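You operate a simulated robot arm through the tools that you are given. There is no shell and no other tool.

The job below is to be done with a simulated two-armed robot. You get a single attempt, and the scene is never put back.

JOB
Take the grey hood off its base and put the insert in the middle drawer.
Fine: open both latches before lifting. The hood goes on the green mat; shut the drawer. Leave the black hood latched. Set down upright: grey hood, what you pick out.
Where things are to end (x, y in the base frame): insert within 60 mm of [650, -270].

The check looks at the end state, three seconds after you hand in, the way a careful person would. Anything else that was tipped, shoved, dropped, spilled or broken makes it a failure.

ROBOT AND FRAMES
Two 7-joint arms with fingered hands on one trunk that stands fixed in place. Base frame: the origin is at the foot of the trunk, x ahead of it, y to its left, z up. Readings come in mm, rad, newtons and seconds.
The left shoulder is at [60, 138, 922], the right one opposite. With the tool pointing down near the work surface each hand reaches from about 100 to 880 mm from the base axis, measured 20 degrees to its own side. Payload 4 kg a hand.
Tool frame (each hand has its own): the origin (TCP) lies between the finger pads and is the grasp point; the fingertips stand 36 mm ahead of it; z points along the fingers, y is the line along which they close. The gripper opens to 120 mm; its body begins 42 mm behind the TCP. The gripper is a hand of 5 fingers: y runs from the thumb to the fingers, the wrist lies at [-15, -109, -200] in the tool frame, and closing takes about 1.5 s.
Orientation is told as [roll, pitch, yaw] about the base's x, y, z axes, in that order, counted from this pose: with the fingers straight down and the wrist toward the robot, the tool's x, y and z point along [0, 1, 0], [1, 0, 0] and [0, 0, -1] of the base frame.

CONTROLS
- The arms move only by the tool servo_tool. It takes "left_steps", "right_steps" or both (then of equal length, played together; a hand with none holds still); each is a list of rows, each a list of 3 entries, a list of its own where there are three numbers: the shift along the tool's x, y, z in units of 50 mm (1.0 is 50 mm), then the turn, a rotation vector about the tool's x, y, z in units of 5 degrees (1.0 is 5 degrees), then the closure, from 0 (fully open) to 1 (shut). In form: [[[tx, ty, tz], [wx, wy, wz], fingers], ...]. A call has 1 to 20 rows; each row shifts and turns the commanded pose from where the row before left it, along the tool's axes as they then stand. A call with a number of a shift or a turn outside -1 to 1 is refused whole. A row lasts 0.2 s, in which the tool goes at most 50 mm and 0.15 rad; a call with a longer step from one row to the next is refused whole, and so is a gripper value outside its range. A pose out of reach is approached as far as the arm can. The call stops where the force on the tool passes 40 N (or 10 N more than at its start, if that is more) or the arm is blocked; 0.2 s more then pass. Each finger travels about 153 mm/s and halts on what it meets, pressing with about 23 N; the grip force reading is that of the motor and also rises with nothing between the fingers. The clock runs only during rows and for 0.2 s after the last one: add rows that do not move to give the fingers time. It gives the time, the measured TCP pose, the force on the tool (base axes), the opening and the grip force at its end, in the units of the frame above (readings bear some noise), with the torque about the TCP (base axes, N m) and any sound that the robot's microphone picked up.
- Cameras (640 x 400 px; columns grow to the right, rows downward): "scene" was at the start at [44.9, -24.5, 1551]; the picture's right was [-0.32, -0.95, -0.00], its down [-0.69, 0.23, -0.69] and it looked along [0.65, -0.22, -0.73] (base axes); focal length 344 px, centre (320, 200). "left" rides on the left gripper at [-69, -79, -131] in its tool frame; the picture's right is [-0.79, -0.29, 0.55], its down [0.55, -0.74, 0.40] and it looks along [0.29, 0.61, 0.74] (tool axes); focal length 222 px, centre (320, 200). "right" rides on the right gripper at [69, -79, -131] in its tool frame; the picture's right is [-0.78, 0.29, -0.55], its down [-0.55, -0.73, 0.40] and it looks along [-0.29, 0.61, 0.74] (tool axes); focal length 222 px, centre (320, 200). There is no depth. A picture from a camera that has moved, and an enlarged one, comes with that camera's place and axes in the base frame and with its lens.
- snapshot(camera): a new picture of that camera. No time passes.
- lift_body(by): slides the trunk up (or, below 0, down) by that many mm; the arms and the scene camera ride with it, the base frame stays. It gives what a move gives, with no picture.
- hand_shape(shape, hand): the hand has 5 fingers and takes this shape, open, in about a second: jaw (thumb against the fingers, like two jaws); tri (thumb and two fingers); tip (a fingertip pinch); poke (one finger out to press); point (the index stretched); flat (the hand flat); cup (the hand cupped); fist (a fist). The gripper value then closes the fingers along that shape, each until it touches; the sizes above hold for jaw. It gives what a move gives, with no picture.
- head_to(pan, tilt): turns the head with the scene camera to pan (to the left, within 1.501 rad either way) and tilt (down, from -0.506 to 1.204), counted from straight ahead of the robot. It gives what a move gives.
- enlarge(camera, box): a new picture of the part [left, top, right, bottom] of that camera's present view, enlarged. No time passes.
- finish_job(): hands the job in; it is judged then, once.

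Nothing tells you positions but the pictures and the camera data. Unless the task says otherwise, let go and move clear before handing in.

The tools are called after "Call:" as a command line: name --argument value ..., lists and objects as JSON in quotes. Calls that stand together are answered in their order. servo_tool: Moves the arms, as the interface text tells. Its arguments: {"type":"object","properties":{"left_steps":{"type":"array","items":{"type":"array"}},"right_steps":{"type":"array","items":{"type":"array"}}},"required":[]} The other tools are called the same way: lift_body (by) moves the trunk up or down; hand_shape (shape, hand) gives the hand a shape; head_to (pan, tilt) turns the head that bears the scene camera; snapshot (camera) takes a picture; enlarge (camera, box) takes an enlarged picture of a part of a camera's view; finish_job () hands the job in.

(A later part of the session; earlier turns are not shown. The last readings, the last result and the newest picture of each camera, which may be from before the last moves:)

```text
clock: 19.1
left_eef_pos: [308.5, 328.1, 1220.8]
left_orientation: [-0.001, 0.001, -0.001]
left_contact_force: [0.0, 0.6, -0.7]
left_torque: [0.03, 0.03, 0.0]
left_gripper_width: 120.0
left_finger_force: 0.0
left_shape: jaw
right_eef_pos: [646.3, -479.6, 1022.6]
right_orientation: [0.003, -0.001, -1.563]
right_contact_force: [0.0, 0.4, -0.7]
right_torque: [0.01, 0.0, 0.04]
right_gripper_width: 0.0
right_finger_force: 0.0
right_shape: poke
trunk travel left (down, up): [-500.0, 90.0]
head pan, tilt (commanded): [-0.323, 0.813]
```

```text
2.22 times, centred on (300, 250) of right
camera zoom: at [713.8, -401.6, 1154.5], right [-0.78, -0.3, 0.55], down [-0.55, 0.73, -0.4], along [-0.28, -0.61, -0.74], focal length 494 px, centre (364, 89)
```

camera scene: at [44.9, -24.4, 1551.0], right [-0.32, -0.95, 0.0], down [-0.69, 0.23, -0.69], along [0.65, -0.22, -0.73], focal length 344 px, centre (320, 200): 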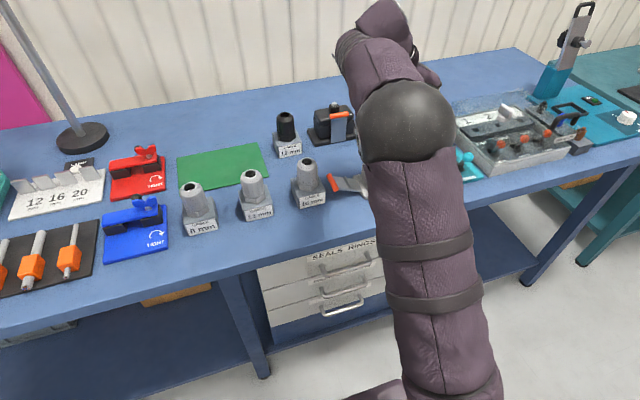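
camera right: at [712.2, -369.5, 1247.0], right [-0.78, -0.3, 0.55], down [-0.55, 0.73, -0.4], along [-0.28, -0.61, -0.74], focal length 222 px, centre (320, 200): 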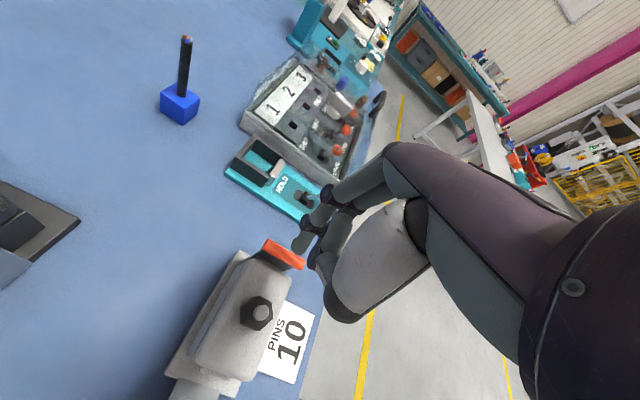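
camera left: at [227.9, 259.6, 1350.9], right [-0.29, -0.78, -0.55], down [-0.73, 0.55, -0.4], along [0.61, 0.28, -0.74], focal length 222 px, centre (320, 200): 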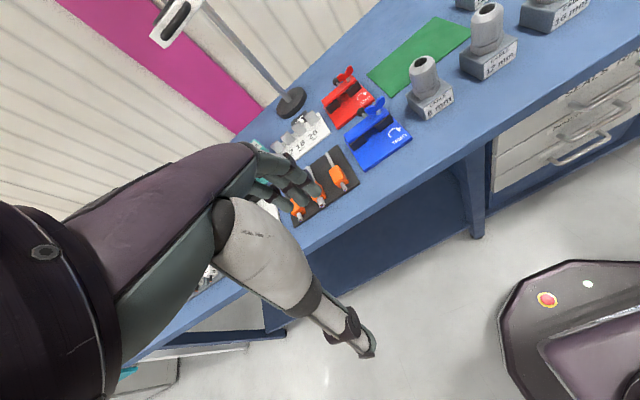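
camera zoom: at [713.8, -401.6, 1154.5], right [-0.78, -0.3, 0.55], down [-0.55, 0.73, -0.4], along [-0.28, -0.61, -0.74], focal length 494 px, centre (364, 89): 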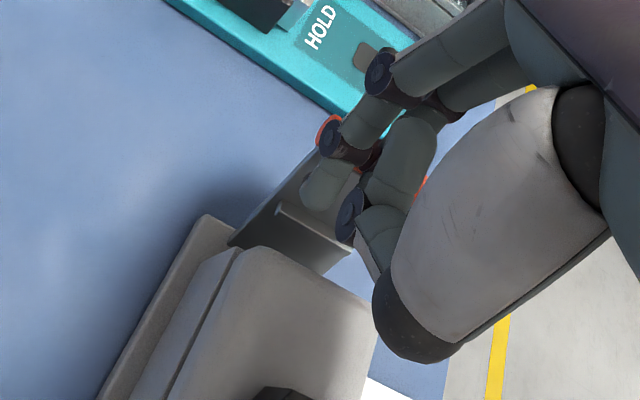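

The right lever is swinging freely. I'll continue along the arc, outward and down.

Call:
servo_tool --right_steps '[[[0, 0.27, 0.13], [0, 0, 0], 0], [[0, 0.24, 0.16], [0, 0, 0], 0], [[0, 0.21, 0.22], [0, 0, 0], 0], [[0, 0.17, 0.24], [0, 0, 0], 0], [[0, 0, 0], [0, 0, 0], 0]]'

Call:
enlarge --camera "right" --box '[220, 160, 380, 340]'

```text
clock: 20.3
left_eef_pos: [308.5, 328.1, 1220.3]
left_orientation: [0.001, -0.001, -0.004]
left_contact_force: [0.3, 0.4, -0.3]
left_torque: [0.0, 0.01, 0.01]
left_gripper_width: 119.8
left_finger_force: 0.2
left_shape: jaw
right_eef_pos: [646.1, -525.5, 986.3]
right_orientation: [0.002, 0.001, -1.562]
right_contact_force: [-0.9, -0.4, 0.4]
right_torque: [-0.02, -0.02, -0.02]
right_gripper_width: 0.1
right_finger_force: 0.1
right_shape: poke
trunk travel left (down, up): [-500.0, 90.0]
head pan, tilt (commanded): [-0.323, 0.813]
```

```text
2.22 times, centred on (300, 250) of right
camera zoom: at [714.3, -446.5, 1117.7], right [-0.78, -0.3, 0.55], down [-0.55, 0.73, -0.4], along [-0.28, -0.61, -0.74], focal length 494 px, centre (364, 89)
```

zoom: 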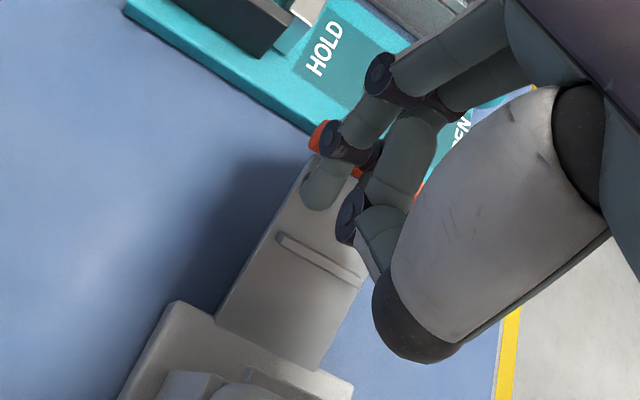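

The right lever looks almost fully over. A small push further, then I'll lift and inspect it.

Call:
servo_tool --right_steps '[[[0, 0.06, 0.1], [0, 0, 0], 0], [[0, 0.05, 0.1], [0, 0, 0], 0], [[0, 0, 0], [0, 0, 0], 0]]'

Call:
servo_tool --right_steps '[[[0, -0.1, -0.4], [0, 0, 0], 0], [[0, -0.2, -0.8], [0, 0, 0], 0], [[0, 0, -1], [0, 0, 0], 0], [[0, 0, -1], [0, 0, 0], 0], [[0, 0, 0], [0, 0, 0], 0]]'

Call:
snapshot --camera "right"

```text
clock: 21.1
left_eef_pos: [308.6, 328.7, 1219.9]
left_orientation: [0.0, -0.002, -0.002]
left_contact_force: [-0.3, 0.5, -0.7]
left_torque: [0.0, 0.0, 0.0]
left_gripper_width: 119.8
left_finger_force: 0.0
left_shape: jaw
right_eef_pos: [646.8, -531.3, 977.7]
right_orientation: [0.004, -0.002, -1.56]
right_contact_force: [0.4, 0.1, 8.3]
right_torque: [-0.21, 0.06, 0.06]
right_gripper_width: 0.0
right_finger_force: 0.0
right_shape: poke
trunk travel left (down, up): [-500.0, 90.0]
head pan, tilt (commanded): [-0.323, 0.813]
```

```text
clock: 22.3
left_eef_pos: [309.0, 328.9, 1220.5]
left_orientation: [0.0, -0.001, -0.002]
left_contact_force: [-0.1, -1.1, 0.7]
left_torque: [0.01, -0.01, 0.01]
left_gripper_width: 120.0
left_finger_force: 0.1
left_shape: jaw
right_eef_pos: [646.6, -516.9, 1135.1]
right_orientation: [0.002, 0.002, -1.562]
right_contact_force: [-0.5, -0.6, 0.1]
right_torque: [-0.02, -0.01, 0.0]
right_gripper_width: 0.0
right_finger_force: 0.0
right_shape: poke
trunk travel left (down, up): [-500.0, 90.0]
head pan, tilt (commanded): [-0.323, 0.813]
```

```text
taken
camera right: at [713.9, -438.2, 1267.2], right [-0.78, -0.3, 0.55], down [-0.55, 0.73, -0.4], along [-0.28, -0.61, -0.74], focal length 222 px, centre (320, 200)
```

right: 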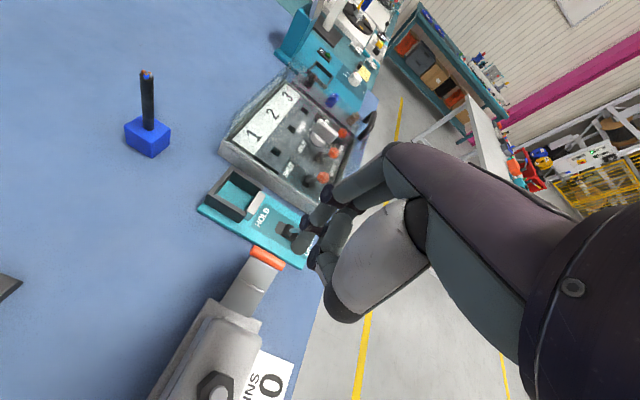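

Both latches are open. I'll turn the hand back to yaw 0, then change it to the jaw shape for lifting the hood.

Call:
servo_tool --right_steps '[[[0, 0, -0.3], [0, 0, -1], 0], [[0, 0, 0], [0, 0, -1], 0], [[0, 0, 0], [0, 0, -1], 0], [[0, 0, 0], [0, 0, -1], 0], [[0, 0, 0], [0, 0, -1], 0], [[0, 0, 0], [0, 0, -1], 0], [[0, 0, 0], [0, 0, -1], 0], [[0, 0, 0], [0, 0, -1], 0], [[0, 0, 0], [0, 0, -1], 0], [[0, 0, 0], [0, 0, -1], 0], [[0, 0, 0], [0, 0, -1], 0], [[0, 0, 0], [0, 0, -1], 0], [[0, 0, 0], [0, 0, -1], 0], [[0, 0, 0], [0, 0, -1], 0], [[0, 0, 0], [0, 0, -1], 0], [[0, 0, 0], [0, 0, -1], 0], [[0, 0, 0], [0, 0, -1], 0], [[0, 0, 0], [0, 0, -0.9], 0]]'

Call:
hand_shape --hand "right" --shape "jaw"

Call:
servo_tool --right_steps '[[[0.4, -0.8, 0], [0, 0, 0], 0], [[0.4, -0.8, 0], [0, 0, 0], 0], [[0.4, -0.8, 0], [0, 0, 0], 0], [[0.4, -0.8, 0], [0, 0, 0], 0], [[0, 0, 0], [0, 0, 0], 0]]'

Call:
snapshot --camera "right"

Call:
enlarge --camera "scene" --box '[310, 80, 470, 220]'

```text
clock: 26.1
left_eef_pos: [307.7, 327.5, 1219.7]
left_orientation: [0.0, 0.0, -0.002]
left_contact_force: [0.6, -0.4, 1.3]
left_torque: [0.01, 0.0, -0.04]
left_gripper_width: 119.8
left_finger_force: 0.1
left_shape: jaw
right_eef_pos: [646.9, -514.0, 1150.1]
right_orientation: [0.001, -0.002, 0.001]
right_contact_force: [-0.7, 0.0, 0.1]
right_torque: [0.0, -0.01, 0.0]
right_gripper_width: 0.0
right_finger_force: 0.0
right_shape: poke
trunk travel left (down, up): [-500.0, 90.0]
head pan, tilt (commanded): [-0.323, 0.813]
```

```text
clock: 27.0
left_eef_pos: [309.4, 328.5, 1219.5]
left_orientation: [-0.002, 0.0, -0.001]
left_contact_force: [-0.3, -0.5, 0.4]
left_torque: [0.05, -0.01, -0.02]
left_gripper_width: 119.9
left_finger_force: 0.1
left_shape: jaw
right_eef_pos: [645.2, -514.6, 1150.6]
right_orientation: [0.001, -0.002, -0.003]
right_contact_force: [0.7, 0.2, -0.1]
right_torque: [-0.01, 0.02, 0.0]
right_gripper_width: 120.0
right_finger_force: 0.0
right_shape: jaw
trunk travel left (down, up): [-500.0, 90.0]
head pan, tilt (commanded): [-0.323, 0.813]
```

```text
clock: 28.2
left_eef_pos: [309.5, 328.0, 1219.8]
left_orientation: [0.001, 0.0, -0.003]
left_contact_force: [0.6, 0.1, -0.2]
left_torque: [0.02, 0.01, 0.0]
left_gripper_width: 119.7
left_finger_force: 0.1
left_shape: jaw
right_eef_pos: [485.2, -435.3, 1151.2]
right_orientation: [0.0, -0.002, 0.001]
right_contact_force: [0.6, -0.3, 0.7]
right_torque: [0.05, -0.01, 0.01]
right_gripper_width: 120.1
right_finger_force: 0.1
right_shape: jaw
trunk travel left (down, up): [-500.0, 90.0]
head pan, tilt (commanded): [-0.323, 0.813]
```

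```text
taken
camera right: at [405.5, -366.3, 1282.5], right [0.29, -0.79, 0.55], down [-0.73, -0.55, -0.4], along [0.61, -0.29, -0.74], focal length 222 px, centre (320, 200)
```

right: 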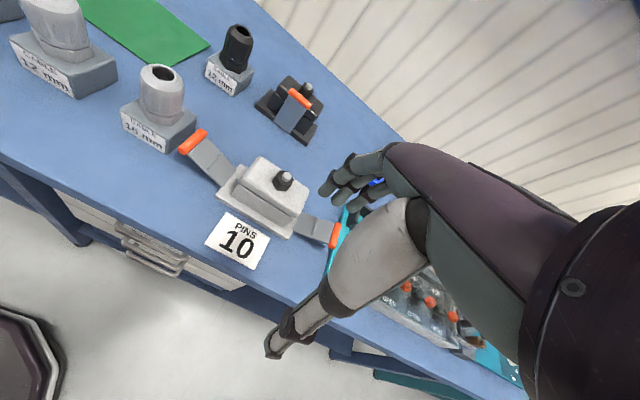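

```text
2.86 times, centred on (390, 150) of scene
camera zoom: at [45.6, -24.6, 1551.0], right [-0.32, -0.95, 0.0], down [-0.69, 0.23, -0.69], along [0.65, -0.22, -0.73], focal length 984 px, centre (120, 343)
```

zoom: 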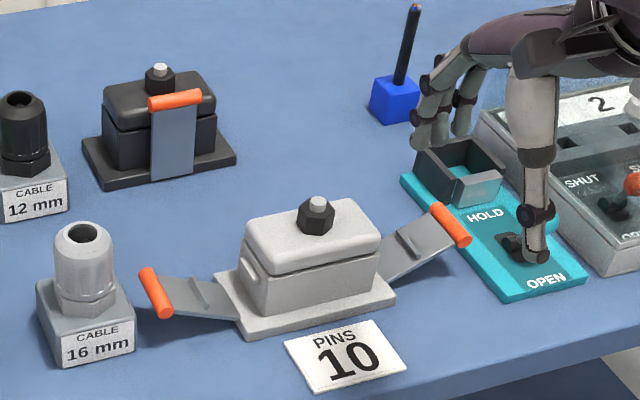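

Both levers lie open and the right hand is in jaw shape. I'll measure the hood's centre and width more closely before gripping.

Call:
enlarge --camera "right" --box '[200, 120, 360, 260]'

Call:
enlarge --camera "scene" --box '[350, 130, 430, 200]'

```text
2.86 times, centred on (280, 190) of right
camera zoom: at [405.5, -366.3, 1282.5], right [0.29, -0.79, 0.55], down [-0.73, -0.55, -0.4], along [0.61, -0.29, -0.74], focal length 635 px, centre (434, 229)
```

zoom: 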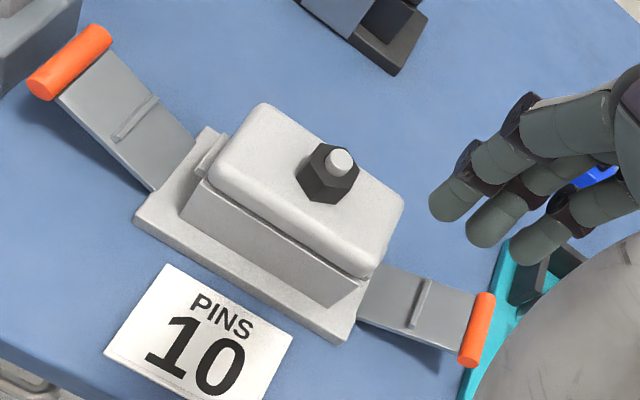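

```text
5.71 times, centred on (390, 165) of scene
camera zoom: at [45.6, -24.6, 1551.0], right [-0.32, -0.95, 0.0], down [-0.69, 0.23, -0.69], along [0.65, -0.22, -0.73], focal length 1968 px, centre (-80, 400)
```

zoom: 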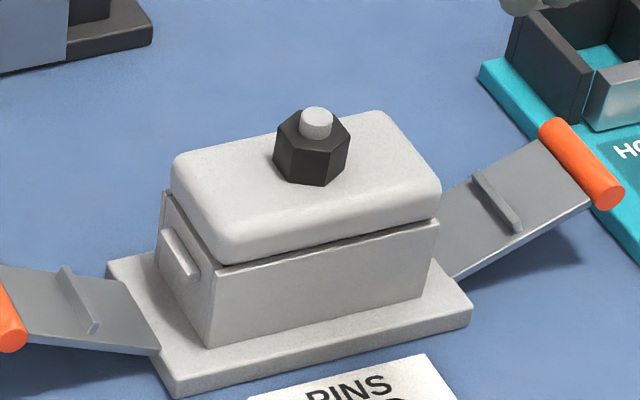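

I take the whole body above the base plate, with its end pegs, to be the hood. Its centre is about (640, -410) and its top about z 985. I'll move above it with the jaw open and check alignment.

Call:
servo_tool --right_steps '[[[0.125, 0.775, 0.155], [0, 0, 0], 0], [[0.125, 0.775, 0.155], [0, 0, 0], 0], [[0.125, 0.775, 0.155], [0, 0, 0], 0], [[0.125, 0.775, 0.155], [0, 0, 0], 0], [[0, 0, 0.6], [0, 0, 0], 0], [[0, 0, 0], [0, 0, 0], 0]]'

Call:
snapshot --camera "right"

Call:
enlarge --camera "scene" --box '[330, 60, 450, 220]'

```text
clock: 29.6
left_eef_pos: [308.1, 329.1, 1219.9]
left_orientation: [-0.002, -0.002, -0.003]
left_contact_force: [0.1, -0.4, 0.1]
left_torque: [-0.01, -0.02, 0.0]
left_gripper_width: 119.9
left_finger_force: 0.1
left_shape: jaw
right_eef_pos: [642.6, -408.2, 1089.7]
right_orientation: [0.0, -0.001, 0.0]
right_contact_force: [0.0, -0.1, 0.1]
right_torque: [-0.01, 0.0, -0.01]
right_gripper_width: 119.9
right_finger_force: 0.1
right_shape: jaw
trunk travel left (down, up): [-500.0, 90.0]
head pan, tilt (commanded): [-0.323, 0.813]
```

```text
taken
camera right: at [562.0, -338.8, 1220.6], right [0.29, -0.79, 0.55], down [-0.73, -0.55, -0.4], along [0.61, -0.29, -0.74], focal length 222 px, centre (320, 200)
```

right: 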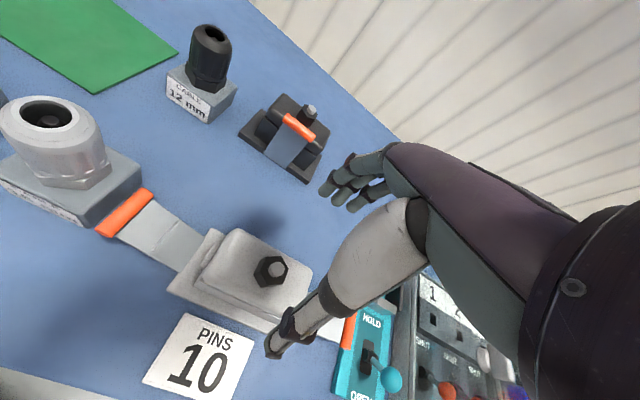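

```text
2.50 times, centred on (390, 140) of scene
camera zoom: at [45.0, -24.3, 1551.0], right [-0.32, -0.95, 0.0], down [-0.69, 0.23, -0.69], along [0.65, -0.22, -0.73], focal length 861 px, centre (145, 350)
```

zoom: 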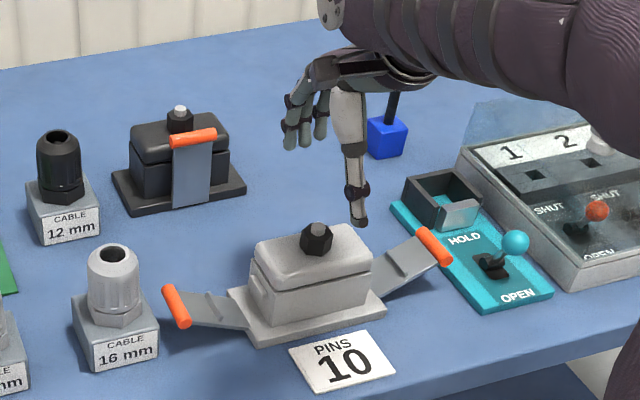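

The nut lies about under the TCP and the thumb is in front of the hood. I'll lower to a TCP height of about 976 with the jaw still open.

Call:
servo_tool --right_steps '[[[-0.04, -0.04, 0.6], [0, 0, 0], 0], [[0, 0, 0.6], [0, 0, 0], 0], [[0, 0, 0.5], [0, 0, 0], 0], [[0, 0, 0.35], [0, 0, 0], 0], [[0, 0, 0.22], [0, 0, 0], 0], [[0, 0, 0], [0, 0, 0], 0]]'

Call:
snapshot --camera "right"

Call:
enlarge --camera "scene" --box '[330, 90, 450, 220]'

```text
clock: 31.0
left_eef_pos: [308.3, 328.8, 1220.7]
left_orientation: [-0.001, -0.001, 0.0]
left_contact_force: [-0.5, -0.4, 0.8]
left_torque: [0.01, -0.01, 0.0]
left_gripper_width: 119.9
left_finger_force: 0.1
left_shape: jaw
right_eef_pos: [640.5, -411.5, 977.6]
right_orientation: [0.0, -0.002, -0.001]
right_contact_force: [-0.8, 0.2, -0.3]
right_torque: [-0.01, -0.02, 0.01]
right_gripper_width: 120.0
right_finger_force: 0.1
right_shape: jaw
trunk travel left (down, up): [-500.0, 90.0]
head pan, tilt (commanded): [-0.323, 0.813]
```

```text
taken
camera right: at [560.1, -343.7, 1108.1], right [0.29, -0.79, 0.55], down [-0.73, -0.55, -0.4], along [0.61, -0.29, -0.74], focal length 222 px, centre (320, 200)
```

right: 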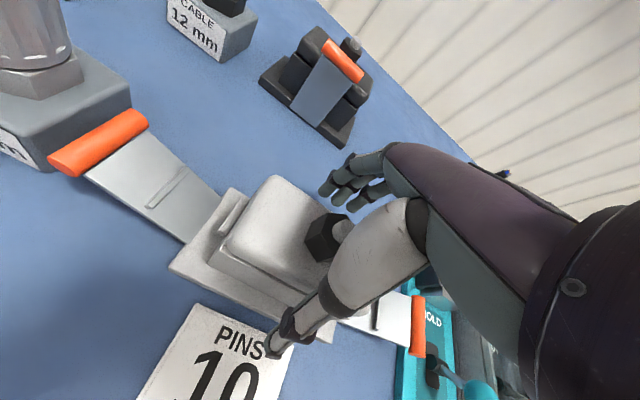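

```text
3.08 times, centred on (390, 155) of scene
camera zoom: at [44.9, -24.4, 1551.0], right [-0.32, -0.95, 0.0], down [-0.69, 0.23, -0.69], along [0.65, -0.22, -0.73], focal length 1060 px, centre (105, 338)
```

zoom: 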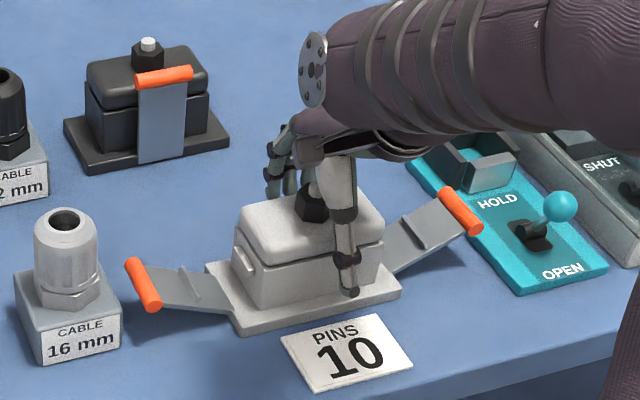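

The hand straddles the hood without touching it. I'll close the fingers on it.

Call:
servo_tool --right_steps '[[[0, 0, 0], [0, 0, 0], 0.2], [[0, 0, 0], [0, 0, 0], 0.4], [[0, 0, 0], [0, 0, 0], 0.6], [[0, 0, 0], [0, 0, 0], 0.8], [[0, 0, 0], [0, 0, 0], 1], [[0, 0, 0], [0, 0, 0], 1], [[0, 0, 0], [0, 0, 0], 1], [[0, 0, 0], [0, 0, 0], 1], [[0, 0, 0], [0, 0, 0], 1]]'

Call:
snapshot --camera "right"

Call:
enlarge --camera "scene" --box '[330, 90, 450, 220]'

```text
clock: 33.0
left_eef_pos: [309.1, 328.1, 1220.1]
left_orientation: [0.001, -0.002, -0.002]
left_contact_force: [-0.5, 0.1, -0.3]
left_torque: [-0.01, 0.0, -0.02]
left_gripper_width: 119.9
left_finger_force: 0.0
left_shape: jaw
right_eef_pos: [640.3, -413.0, 977.4]
right_orientation: [0.001, -0.001, 0.001]
right_contact_force: [-4.3, -0.3, 0.3]
right_torque: [0.02, 0.16, 0.1]
right_gripper_width: 56.1
right_finger_force: 23.4
right_shape: jaw
trunk travel left (down, up): [-500.0, 90.0]
head pan, tilt (commanded): [-0.323, 0.813]
```

```text
taken
camera right: at [559.9, -343.9, 1108.2], right [0.29, -0.79, 0.55], down [-0.73, -0.55, -0.4], along [0.61, -0.29, -0.74], focal length 222 px, centre (320, 200)
```

right: 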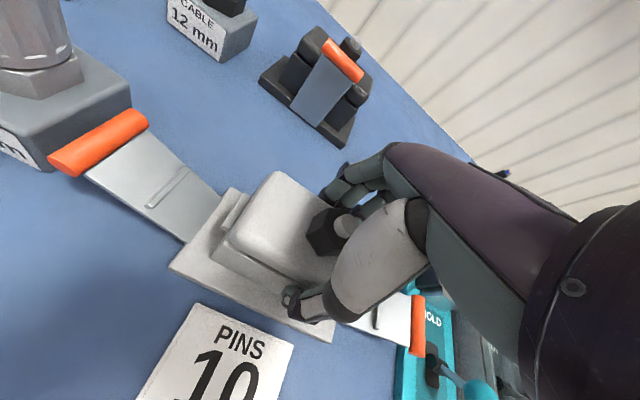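

```text
3.08 times, centred on (390, 155) of scene
camera zoom: at [44.7, -24.6, 1551.0], right [-0.32, -0.95, 0.0], down [-0.69, 0.23, -0.69], along [0.65, -0.22, -0.73], focal length 1060 px, centre (105, 338)
```

zoom: 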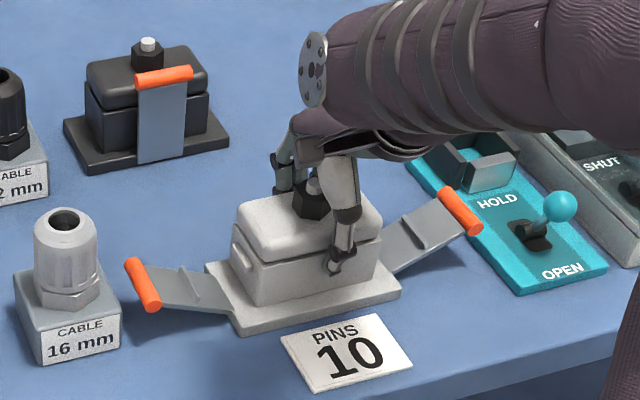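

The grip holds at 56 mm and 23 N. I'll lift slowly and watch the force.

Call:
servo_tool --right_steps '[[[0, 0, -0.1], [0, 0, 0], 1], [[0, 0, -0.15], [0, 0, 0], 1], [[0, 0, -0.15], [0, 0, 0], 1], [[0, 0, 0], [0, 0, 0], 1]]'

Call:
enlarge --camera "scene" --box '[330, 90, 450, 220]'

Call:
snapshot --camera "right"

```text
clock: 34.0
left_eef_pos: [308.2, 327.9, 1219.4]
left_orientation: [0.002, 0.001, -0.002]
left_contact_force: [-0.4, -0.1, -0.8]
left_torque: [0.0, 0.0, 0.02]
left_gripper_width: 120.1
left_finger_force: 0.0
left_shape: jaw
right_eef_pos: [640.1, -412.5, 995.4]
right_orientation: [0.0, -0.002, 0.001]
right_contact_force: [-1.2, 0.3, -1.9]
right_torque: [0.04, 0.02, 0.03]
right_gripper_width: 56.1
right_finger_force: 22.6
right_shape: jaw
trunk travel left (down, up): [-500.0, 90.0]
head pan, tilt (commanded): [-0.323, 0.813]
```

```text
3.08 times, centred on (390, 155) of scene
camera zoom: at [45.3, -24.6, 1551.0], right [-0.32, -0.95, 0.0], down [-0.69, 0.23, -0.69], along [0.65, -0.22, -0.73], focal length 1060 px, centre (105, 338)
```

zoom: 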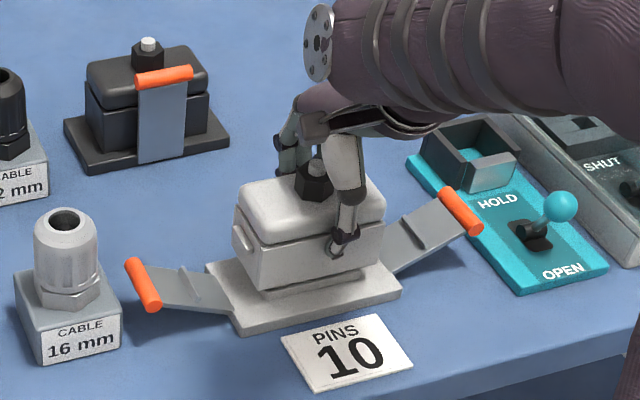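

```text
taken
camera right: at [559.8, -344.1, 1127.3], right [0.29, -0.79, 0.55], down [-0.73, -0.55, -0.4], along [0.61, -0.29, -0.74], focal length 222 px, centre (320, 200)
```

right: 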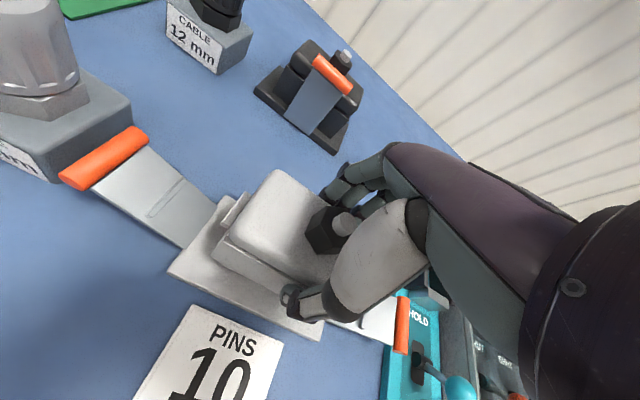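

The whole body comes up cleanly, with a load of about 2 N. I'll raise it high enough to clear everything.

Call:
servo_tool --right_steps '[[[0, 0, -0.3], [0, 0, 0], 1], [[0, 0, -0.4], [0, 0, 0], 1], [[0, 0, -0.5], [0, 0, 0], 1], [[0, 0, -0.6], [0, 0, 0], 1], [[0, 0, -0.6], [0, 0, 0], 1], [[0, 0, -0.4], [0, 0, 0], 1], [[0, 0, -0.2], [0, 0, 0], 1], [[0, 0, 0], [0, 0, 0], 1]]'

Call:
enlarge --camera "scene" --box '[330, 40, 450, 220]'

Call:
snapshot --camera "right"

```text
clock: 35.8
left_eef_pos: [308.5, 328.0, 1220.1]
left_orientation: [-0.001, 0.0, -0.002]
left_contact_force: [0.2, 0.4, -0.3]
left_torque: [0.02, 0.0, -0.02]
left_gripper_width: 119.9
left_finger_force: 0.1
left_shape: jaw
right_eef_pos: [638.4, -411.1, 1146.3]
right_orientation: [0.001, -0.003, 0.001]
right_contact_force: [-0.4, 1.0, -2.9]
right_torque: [0.01, 0.0, 0.01]
right_gripper_width: 56.2
right_finger_force: 23.0
right_shape: jaw
trunk travel left (down, up): [-500.0, 90.0]
head pan, tilt (commanded): [-0.323, 0.813]
```

```text
2.22 times, centred on (390, 130) of scene
camera zoom: at [45.2, -24.6, 1551.0], right [-0.32, -0.95, 0.0], down [-0.69, 0.23, -0.69], along [0.65, -0.22, -0.73], focal length 765 px, centre (164, 356)
```

zoom: 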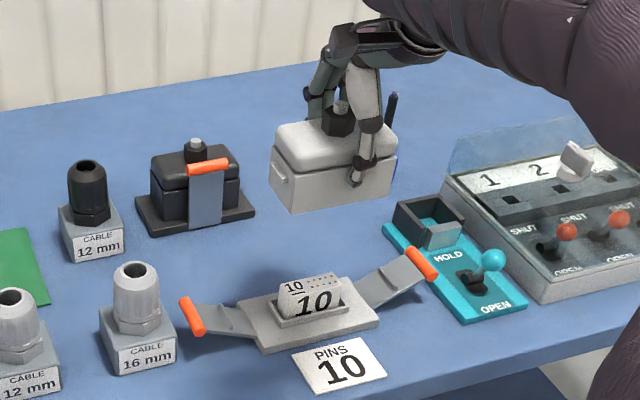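

```text
taken
camera right: at [558.3, -343.6, 1278.1], right [0.29, -0.79, 0.55], down [-0.73, -0.55, -0.4], along [0.61, -0.29, -0.74], focal length 222 px, centre (320, 200)
```

right: 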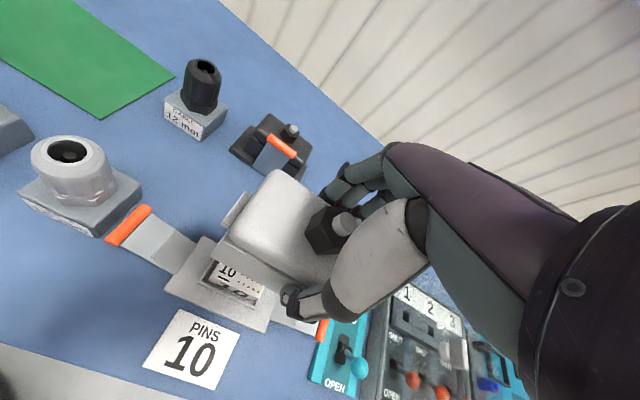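

The hood is off and the insert, marked "10", shows in the base. The glands reach about z 1035, so I'll raise the trunk for arm clearance, then carry the hood high over to the mat (x 766–932, y -115 to 128).

Call:
lift_body --by 80

Call:
servo_tool --right_steps '[[[0.35, 0.16, 0], [0, 0, 0], 1], [[0.69, 0.315, 0], [0, 0, 0], 1], [[0.69, 0.315, 0], [0, 0, 0], 1], [[0.69, 0.315, 0], [0, 0, 0], 1], [[0.69, 0.315, 0], [0, 0, 0], 1], [[0.69, 0.315, 0], [0, 0, 0], 1], [[0.69, 0.315, 0], [0, 0, 0], 1], [[0.69, 0.315, 0], [0, 0, 0], 1], [[0.69, 0.315, 0], [0, 0, 0], 1], [[0.69, 0.315, 0], [0, 0, 0], 1], [[0.69, 0.315, 0], [0, 0, 0], 1], [[0.35, 0.16, 0], [0, 0, 0], 1], [[0, 0, 0], [0, 0, 0], 1]]'

Call:
snapshot --camera "scene"

Call:
snapshot --camera "right"

```text
clock: 37.0
left_eef_pos: [309.3, 327.8, 1299.7]
left_orientation: [0.001, 0.0, -0.001]
left_contact_force: [-0.1, 0.8, -0.4]
left_torque: [-0.02, -0.01, -0.03]
left_gripper_width: 119.6
left_finger_force: 0.2
left_shape: jaw
right_eef_pos: [636.7, -411.6, 1226.2]
right_orientation: [-0.001, -0.001, 0.0]
right_contact_force: [0.1, 0.7, -2.8]
right_torque: [-0.04, 0.0, -0.04]
right_gripper_width: 56.1
right_finger_force: 23.1
right_shape: jaw
trunk travel left (down, up): [-580.0, 10.0]
head pan, tilt (commanded): [-0.323, 0.813]
```

```text
clock: 39.8
left_eef_pos: [307.6, 328.5, 1300.4]
left_orientation: [-0.001, 0.001, -0.002]
left_contact_force: [0.4, 0.2, 0.4]
left_torque: [0.0, 0.0, -0.03]
left_gripper_width: 120.2
left_finger_force: 0.1
left_shape: jaw
right_eef_pos: [812.0, -33.2, 1226.0]
right_orientation: [0.001, 0.001, -0.001]
right_contact_force: [0.7, -0.1, -1.9]
right_torque: [-0.02, 0.02, 0.01]
right_gripper_width: 56.0
right_finger_force: 23.6
right_shape: jaw
trunk travel left (down, up): [-580.0, 10.0]
head pan, tilt (commanded): [-0.323, 0.813]
```

```text
taken
camera scene: at [45.0, -24.6, 1631.0], right [-0.32, -0.95, 0.0], down [-0.69, 0.23, -0.69], along [0.65, -0.22, -0.73], focal length 344 px, centre (320, 200)
```

scene: 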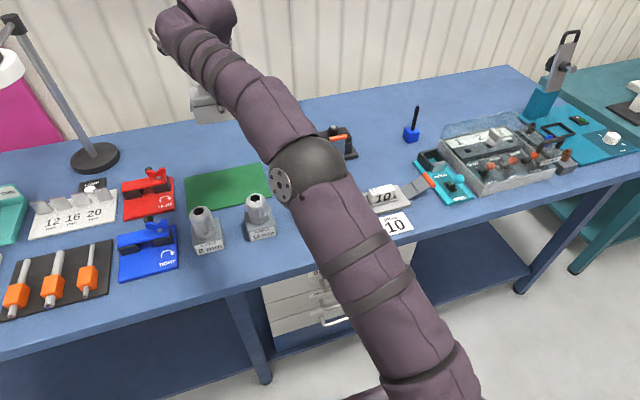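

```text
taken
camera right: at [732.5, 35.3, 1357.2], right [0.29, -0.79, 0.55], down [-0.73, -0.55, -0.4], along [0.61, -0.29, -0.74], focal length 222 px, centre (320, 200)
```

right: 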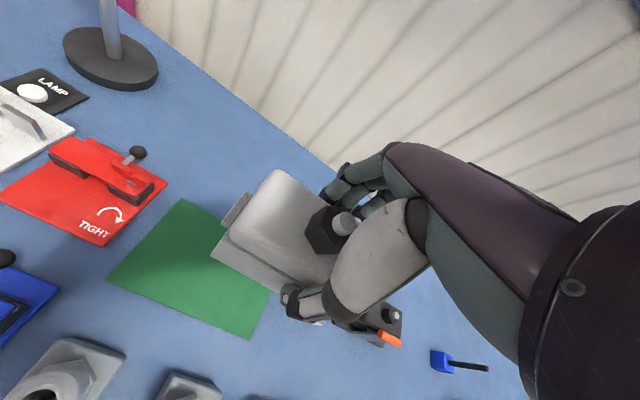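

The hood hangs over the mat. I'll shift it slightly deeper onto the mat and lower it most of the way.

Call:
servo_tool --right_steps '[[[0.1, 0.16, 0.4], [0, 0, 0], 1], [[0, 0, 0.7], [0, 0, 0], 1], [[0, 0, 0.7], [0, 0, 0], 1], [[0, 0, 0.7], [0, 0, 0], 1], [[0, 0, 0.7], [0, 0, 0], 1], [[0, 0, 0.6], [0, 0, 0], 1], [[0, 0, 0.5], [0, 0, 0], 1], [[0, 0, 0.3], [0, 0, 0], 1], [[0, 0, 0], [0, 0, 0], 1]]'

Call:
snapshot --camera "scene"

Call:
snapshot --camera "right"

```text
clock: 41.8
left_eef_pos: [308.7, 328.8, 1300.4]
left_orientation: [-0.002, 0.002, 0.0]
left_contact_force: [-0.5, 0.2, 0.3]
left_torque: [-0.03, 0.0, -0.02]
left_gripper_width: 119.9
left_finger_force: 0.0
left_shape: jaw
right_eef_pos: [821.4, -25.4, 996.4]
right_orientation: [0.0, -0.002, -0.001]
right_contact_force: [-0.3, -0.3, -1.4]
right_torque: [-0.06, 0.01, 0.01]
right_gripper_width: 55.7
right_finger_force: 23.1
right_shape: jaw
trunk travel left (down, up): [-580.0, 10.0]
head pan, tilt (commanded): [-0.323, 0.813]
```

```text
taken
camera scene: at [45.2, -24.3, 1631.0], right [-0.32, -0.95, 0.0], down [-0.69, 0.23, -0.69], along [0.65, -0.22, -0.73], focal length 344 px, centre (320, 200)
```

scene: 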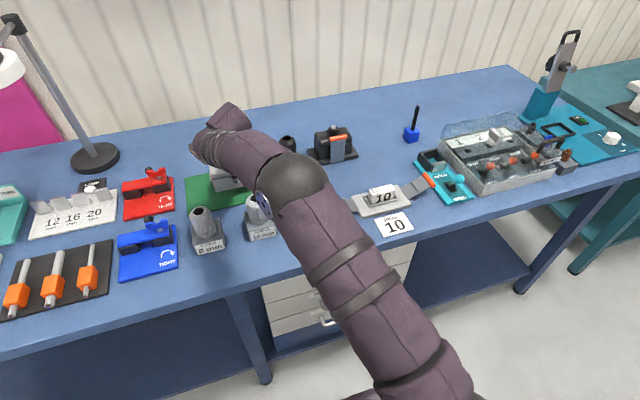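

```text
taken
camera right: at [740.8, 42.2, 1128.8], right [0.29, -0.79, 0.55], down [-0.73, -0.55, -0.4], along [0.61, -0.29, -0.74], focal length 222 px, centre (320, 200)
```

right: 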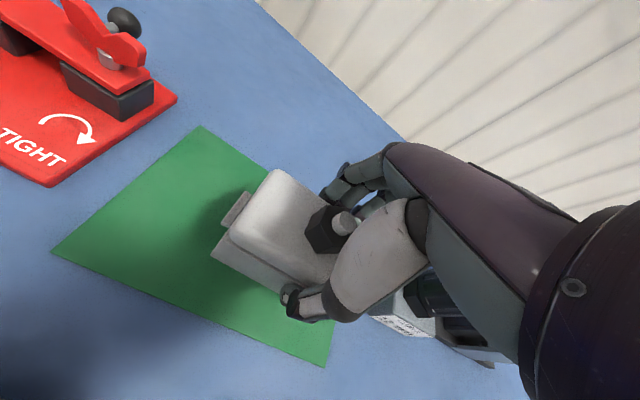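

The hood is about 25–30 mm above the mat and well inside it. I'll lower gently and look for contact.

Call:
servo_tool --right_steps '[[[0, 0, 0.2], [0, 0, 0], 1], [[0, 0, 0.15], [0, 0, 0], 1], [[0, 0, 0.06], [0, 0, 0], 1], [[0, 0, 0.06], [0, 0, 0], 1], [[0, 0, 0], [0, 0, 0], 1]]'

Call:
enlarge --camera "right" --box '[180, 140, 360, 360]'

```text
clock: 43.0
left_eef_pos: [307.9, 329.1, 1300.6]
left_orientation: [-0.002, 0.001, -0.003]
left_contact_force: [-1.0, 0.3, 0.2]
left_torque: [0.03, 0.0, -0.02]
left_gripper_width: 119.7
left_finger_force: 0.1
left_shape: jaw
right_eef_pos: [821.9, -26.8, 972.8]
right_orientation: [0.001, -0.002, 0.0]
right_contact_force: [-0.8, 1.0, -2.2]
right_torque: [-0.01, -0.03, -0.02]
right_gripper_width: 55.8
right_finger_force: 22.5
right_shape: jaw
trunk travel left (down, up): [-580.0, 10.0]
head pan, tilt (commanded): [-0.323, 0.813]
```

```text
1.82 times, centred on (270, 250) of right
camera zoom: at [741.4, 41.9, 1104.8], right [0.29, -0.79, 0.55], down [-0.73, -0.55, -0.4], along [0.61, -0.29, -0.74], focal length 404 px, centre (411, 109)
```

zoom: 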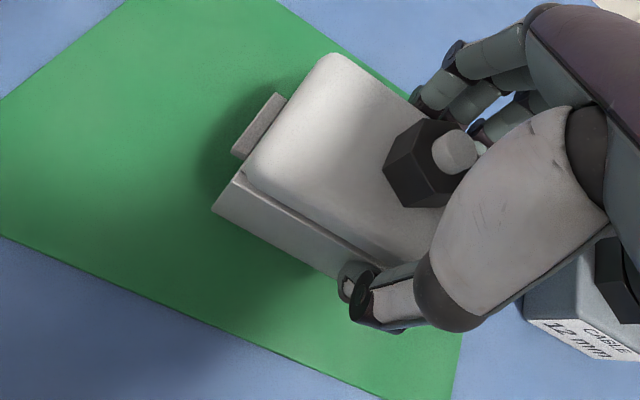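

Still no contact. I'll go down in 2 mm steps.

Call:
servo_tool --right_steps '[[[0, 0, 0.04], [0, 0, 0], 1], [[0, 0, 0.04], [0, 0, 0], 1], [[0, 0, 0.04], [0, 0, 0], 1], [[0, 0, 0], [0, 0, 0], 1]]'

```text
clock: 44.0
left_eef_pos: [310.0, 328.1, 1300.8]
left_orientation: [0.0, -0.001, -0.003]
left_contact_force: [-0.4, 0.3, 1.3]
left_torque: [0.01, 0.02, -0.03]
left_gripper_width: 120.0
left_finger_force: 0.2
left_shape: jaw
right_eef_pos: [821.3, -27.7, 966.2]
right_orientation: [-0.001, -0.001, -0.001]
right_contact_force: [0.5, -0.4, -2.1]
right_torque: [0.01, 0.0, 0.02]
right_gripper_width: 55.7
right_finger_force: 23.0
right_shape: jaw
trunk travel left (down, up): [-580.0, 10.0]
head pan, tilt (commanded): [-0.323, 0.813]
```

Call:
servo_tool --right_steps '[[[0, 0, 0.04], [0, 0, 0], 1], [[0, 0, 0.04], [0, 0, 0], 1], [[0, 0, 0], [0, 0, 0], 1]]'

Call:
enlarge --camera "right" --box '[180, 140, 360, 360]'

```text
clock: 44.8
left_eef_pos: [308.4, 328.7, 1300.8]
left_orientation: [0.001, -0.001, -0.002]
left_contact_force: [0.6, -0.8, -0.5]
left_torque: [-0.01, 0.03, 0.01]
left_gripper_width: 119.7
left_finger_force: 0.1
left_shape: jaw
right_eef_pos: [821.8, -27.0, 966.7]
right_orientation: [0.0, -0.007, 0.0]
right_contact_force: [0.7, -2.4, 10.0]
right_torque: [-0.02, 0.07, 0.01]
right_gripper_width: 56.0
right_finger_force: 23.5
right_shape: jaw
trunk travel left (down, up): [-580.0, 10.0]
head pan, tilt (commanded): [-0.323, 0.813]
```

```text
1.82 times, centred on (270, 250) of right
camera zoom: at [740.6, 41.2, 1097.0], right [0.29, -0.79, 0.55], down [-0.73, -0.55, -0.4], along [0.62, -0.29, -0.73], focal length 404 px, centre (411, 109)
```

zoom: 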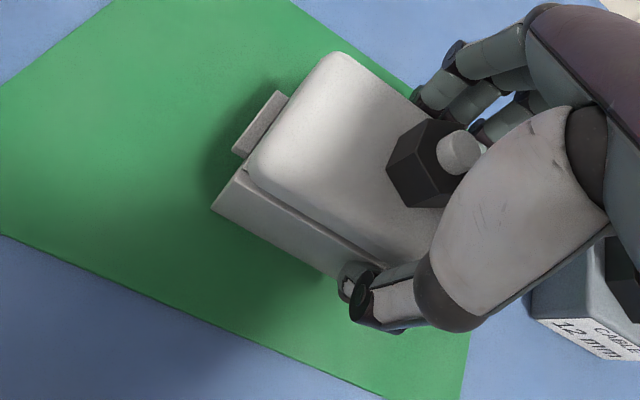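

The hood has touched down with 10 N upward on the tool. I'll ease off a little and open the fingers.

Call:
servo_tool --right_steps '[[[0, 0, -0.05], [0, 0, 0], 1], [[0, 0, 0], [0, 0, 0], 0.8], [[0, 0, 0], [0, 0, 0], 0.6], [[0, 0, 0], [0, 0, 0], 0.4], [[0, 0, 0], [0, 0, 0], 0.2], [[0, 0, 0], [0, 0, 0], 0], [[0, 0, 0], [0, 0, 0], 0], [[0, 0, 0], [0, 0, 0], 0], [[0, 0, 0], [0, 0, 0], 0]]'

Call:
enlarge --camera "right" --box '[180, 140, 400, 360]'

```text
clock: 46.8
left_eef_pos: [308.6, 327.4, 1299.4]
left_orientation: [0.002, -0.002, -0.002]
left_contact_force: [0.3, -0.5, 0.3]
left_torque: [0.02, -0.05, -0.01]
left_gripper_width: 119.9
left_finger_force: 0.1
left_shape: jaw
right_eef_pos: [821.8, -28.5, 966.6]
right_orientation: [-0.001, -0.002, 0.0]
right_contact_force: [1.0, 0.2, 0.4]
right_torque: [0.0, -0.03, 0.02]
right_gripper_width: 119.5
right_finger_force: 0.1
right_shape: jaw
trunk travel left (down, up): [-580.0, 10.0]
head pan, tilt (commanded): [-0.323, 0.813]
```

```text
1.82 times, centred on (290, 250) of right
camera zoom: at [741.0, 41.0, 1097.8], right [0.29, -0.79, 0.55], down [-0.73, -0.55, -0.4], along [0.61, -0.29, -0.74], focal length 404 px, centre (374, 109)
```

zoom: 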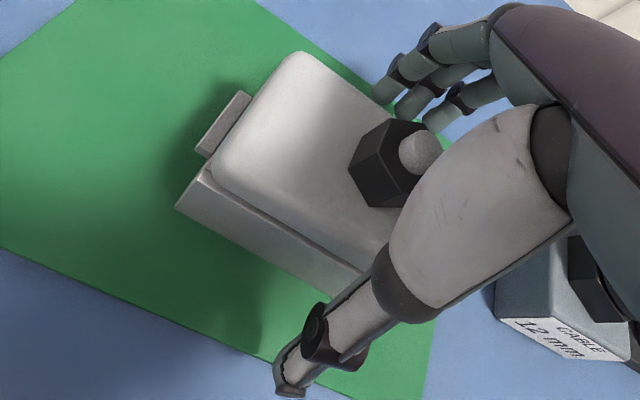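

Released. I'll rise straight up, then draw back toward the base with the insert.

Call:
servo_tool --right_steps '[[[0, 0, -0.3], [0, 0, 0], 0], [[0, 0, -0.7], [0, 0, 0], 0], [[0, 0, -0.9], [0, 0, 0], 0], [[0, 0, -0.9], [0, 0, 0], 0], [[0, 0, -0.9], [0, 0, 0], 0], [[0, 0, -0.9], [0, 0, 0], 0], [[-0.5, -0.6, 0], [0, 0, 0], 0], [[-0.6, -0.75, 0], [0, 0, 0], 0], [[-0.6, -0.75, 0], [0, 0, 0], 0], [[-0.6, -0.75, 0], [0, 0, 0], 0], [[-0.6, -0.75, 0], [0, 0, 0], 0], [[-0.6, -0.75, 0], [0, 0, 0], 0], [[-0.6, -0.75, 0], [0, 0, 0], 0], [[-0.6, -0.75, 0], [0, 0, 0], 0], [[-0.6, 0, 0], [0, 0, 0], 0], [[-0.6, 0, 0], [0, 0, 0], 0], [[0, 0, 0], [0, 0, 0], 0]]'

Call:
snapshot --camera "scene"

Call:
snapshot --camera "right"

```text
clock: 50.4
left_eef_pos: [308.4, 329.9, 1299.4]
left_orientation: [-0.001, 0.001, -0.003]
left_contact_force: [-0.2, 0.8, -0.3]
left_torque: [0.02, -0.01, 0.02]
left_gripper_width: 120.2
left_finger_force: 0.0
left_shape: jaw
right_eef_pos: [527.2, -325.2, 1197.0]
right_orientation: [0.0, -0.001, -0.001]
right_contact_force: [0.8, 0.9, -0.7]
right_torque: [-0.01, -0.02, 0.0]
right_gripper_width: 119.9
right_finger_force: 0.0
right_shape: jaw
trunk travel left (down, up): [-580.0, 10.0]
head pan, tilt (commanded): [-0.323, 0.813]
```

```text
taken
camera scene: at [45.2, -23.9, 1631.0], right [-0.32, -0.95, 0.0], down [-0.69, 0.23, -0.69], along [0.65, -0.22, -0.73], focal length 344 px, centre (320, 200)
```

scene: 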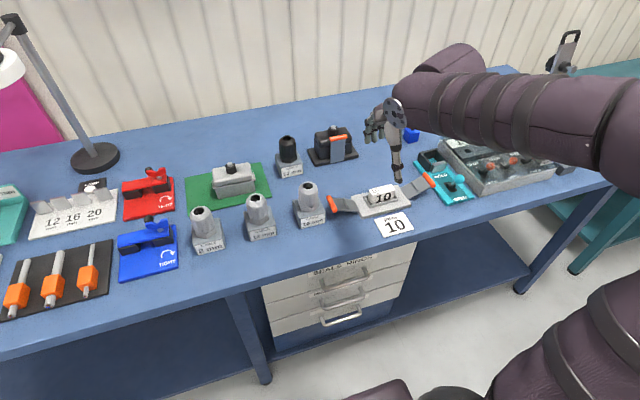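

```text
taken
camera right: at [448.1, -256.3, 1328.2], right [0.29, -0.79, 0.55], down [-0.73, -0.55, -0.4], along [0.61, -0.29, -0.74], focal length 222 px, centre (320, 200)
```

right: 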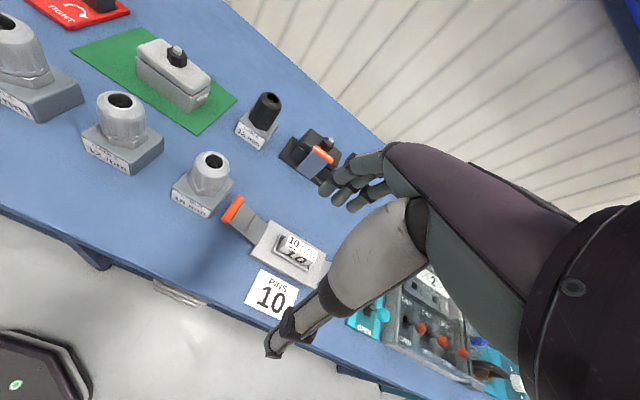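

The hood stands upright on the mat. I'll look closely at the insert in its base, and at the drawer handles, before choosing the next step.

Call:
enlarge --camera "scene" --box '[320, 170, 450, 240]'

Call:
enlarge --camera "right" --box '[230, 190, 350, 320]'

Call:
enlarge --camera "scene" --box '[240, 230, 440, 355]'

```text
4.92 times, centred on (385, 205) of scene
camera zoom: at [45.2, -23.9, 1631.0], right [-0.32, -0.95, 0.0], down [-0.69, 0.23, -0.69], along [0.65, -0.22, -0.73], focal length 1695 px, centre (0, 175)
```

zoom: 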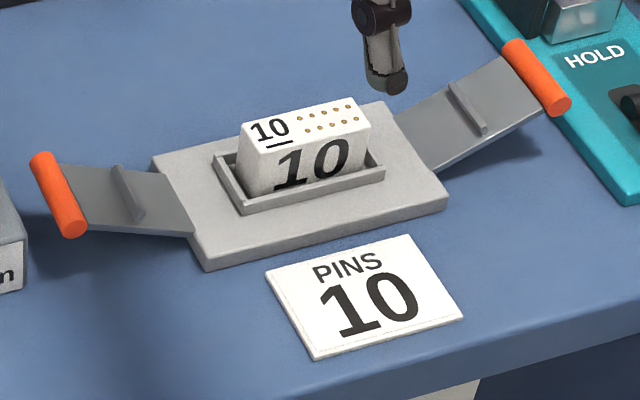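

```text
3.08 times, centred on (290, 255) of right
camera zoom: at [448.1, -256.3, 1328.2], right [0.29, -0.79, 0.55], down [-0.73, -0.55, -0.4], along [0.61, -0.29, -0.74], focal length 684 px, centre (412, 31)
```

zoom: 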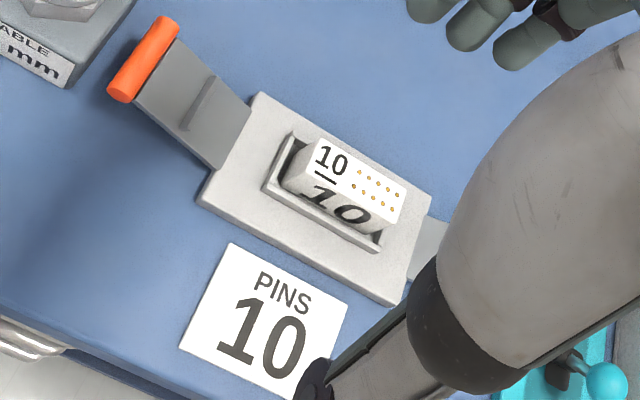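

```text
3.20 times, centred on (340, 292) of scene
camera zoom: at [45.2, -23.9, 1631.0], right [-0.32, -0.95, 0.0], down [-0.69, 0.23, -0.69], along [0.65, -0.22, -0.73], focal length 1102 px, centre (256, -96)
```

zoom: 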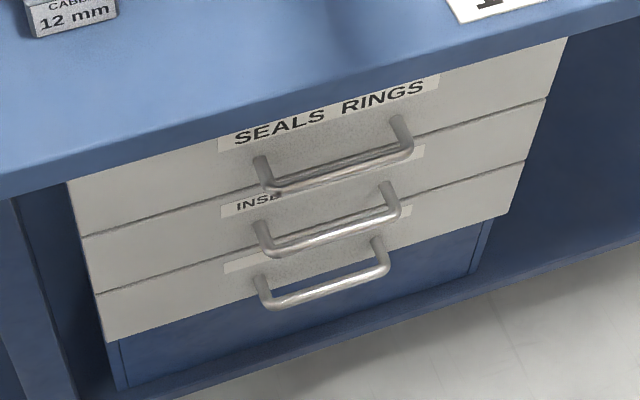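

The insert is a block about 70 mm × 25 mm with its top near z 943, centred near (638, -409). I'll open the drawer first, so I'm drawing the right hand clear of the table and then lowering the trunk.

Call:
servo_tool --right_steps '[[[0.1, -0.8, 0], [0, 0, 0], 0], [[0.1, -0.8, 0], [0, 0, 0], 0], [[0.1, -0.8, 0], [0, 0, 0], 0], [[0.1, -0.8, 0], [0, 0, 0], 0], [[0.1, -0.8, 0], [0, 0, 0], 0], [[0, 0, 0], [0, 0, 0], 0]]'

Call:
lift_body --by -300

Call:
snapshot --camera "scene"

Call:
snapshot --camera "right"

```text
clock: 51.8
left_eef_pos: [309.4, 328.4, 1299.5]
left_orientation: [0.001, 0.001, -0.001]
left_contact_force: [-0.3, -0.3, -0.6]
left_torque: [0.01, -0.03, 0.0]
left_gripper_width: 119.9
left_finger_force: 0.1
left_shape: jaw
right_eef_pos: [328.9, -298.5, 1195.3]
right_orientation: [0.002, -0.002, 0.001]
right_contact_force: [-0.4, -0.6, 0.0]
right_torque: [0.05, -0.02, -0.04]
right_gripper_width: 120.0
right_finger_force: 0.1
right_shape: jaw
trunk travel left (down, up): [-580.0, 10.0]
head pan, tilt (commanded): [-0.323, 0.813]
```

```text
clock: 54.8
left_eef_pos: [308.7, 329.1, 999.3]
left_orientation: [0.0, -0.001, -0.002]
left_contact_force: [0.8, 0.0, -1.2]
left_torque: [0.01, 0.02, -0.01]
left_gripper_width: 119.9
left_finger_force: 0.0
left_shape: jaw
right_eef_pos: [328.5, -299.2, 895.2]
right_orientation: [0.0, -0.003, -0.001]
right_contact_force: [0.1, 0.2, 0.1]
right_torque: [-0.03, -0.01, -0.02]
right_gripper_width: 120.1
right_finger_force: 0.1
right_shape: jaw
trunk travel left (down, up): [-280.0, 310.0]
head pan, tilt (commanded): [-0.323, 0.813]
```

```text
taken
camera scene: at [44.8, -24.4, 1331.1], right [-0.32, -0.95, 0.0], down [-0.69, 0.23, -0.69], along [0.65, -0.22, -0.73], focal length 344 px, centre (320, 200)
```

scene: 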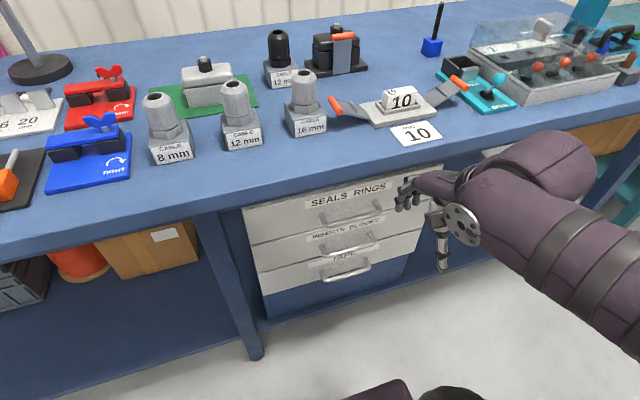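

```text
taken
camera right: at [247.6, -229.9, 1026.4], right [0.29, -0.79, 0.55], down [-0.73, -0.55, -0.4], along [0.61, -0.29, -0.74], focal length 222 px, centre (320, 200)
```

right: 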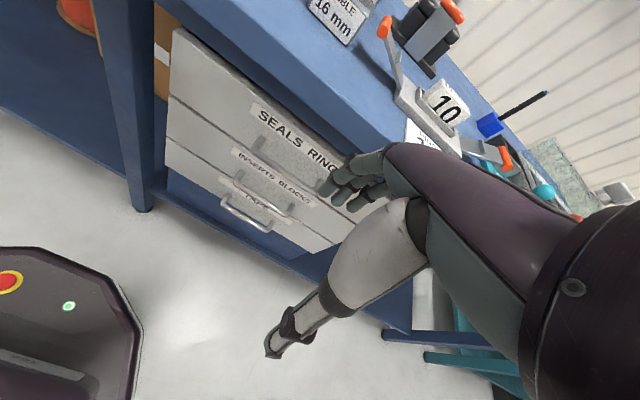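

The three drawers read "SEALS RINGS", "INSERTS BLOCKS" and "TAPE", so the middle one is right. I'll enlarge to locate the middle handle precisely.

Call:
enlarge --camera "scene" --box '[230, 170, 450, 310]'

Call:
enlarge --camera "right" --box '[160, 60, 360, 260]'

```text
2.86 times, centred on (340, 240) of scene
camera zoom: at [44.8, -24.4, 1331.1], right [-0.32, -0.95, 0.0], down [-0.69, 0.23, -0.69], along [0.65, -0.22, -0.73], focal length 984 px, centre (263, 86)
```

zoom: 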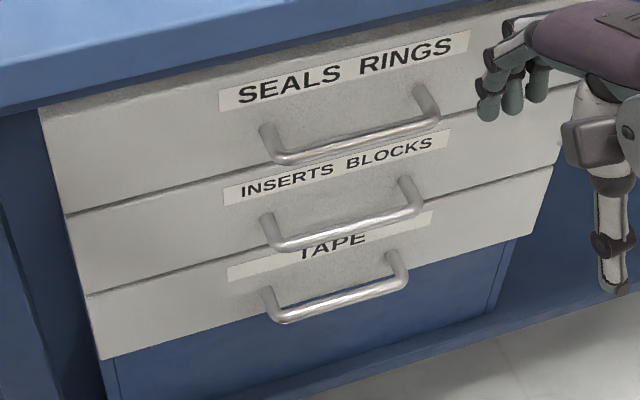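

```text
2.00 times, centred on (260, 160) of right
camera zoom: at [247.6, -229.9, 1026.4], right [0.29, -0.79, 0.55], down [-0.73, -0.55, -0.4], along [0.61, -0.29, -0.74], focal length 444 px, centre (440, 280)
```

zoom: 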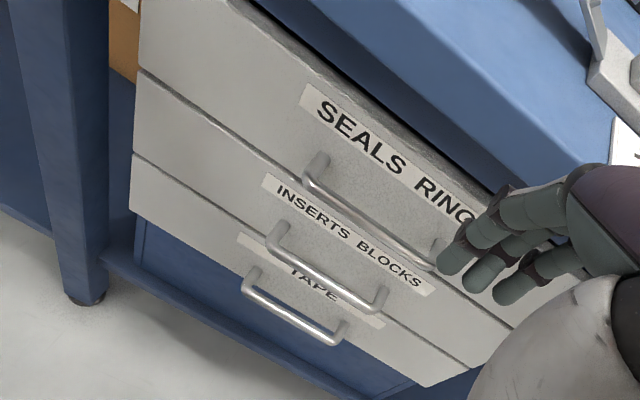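

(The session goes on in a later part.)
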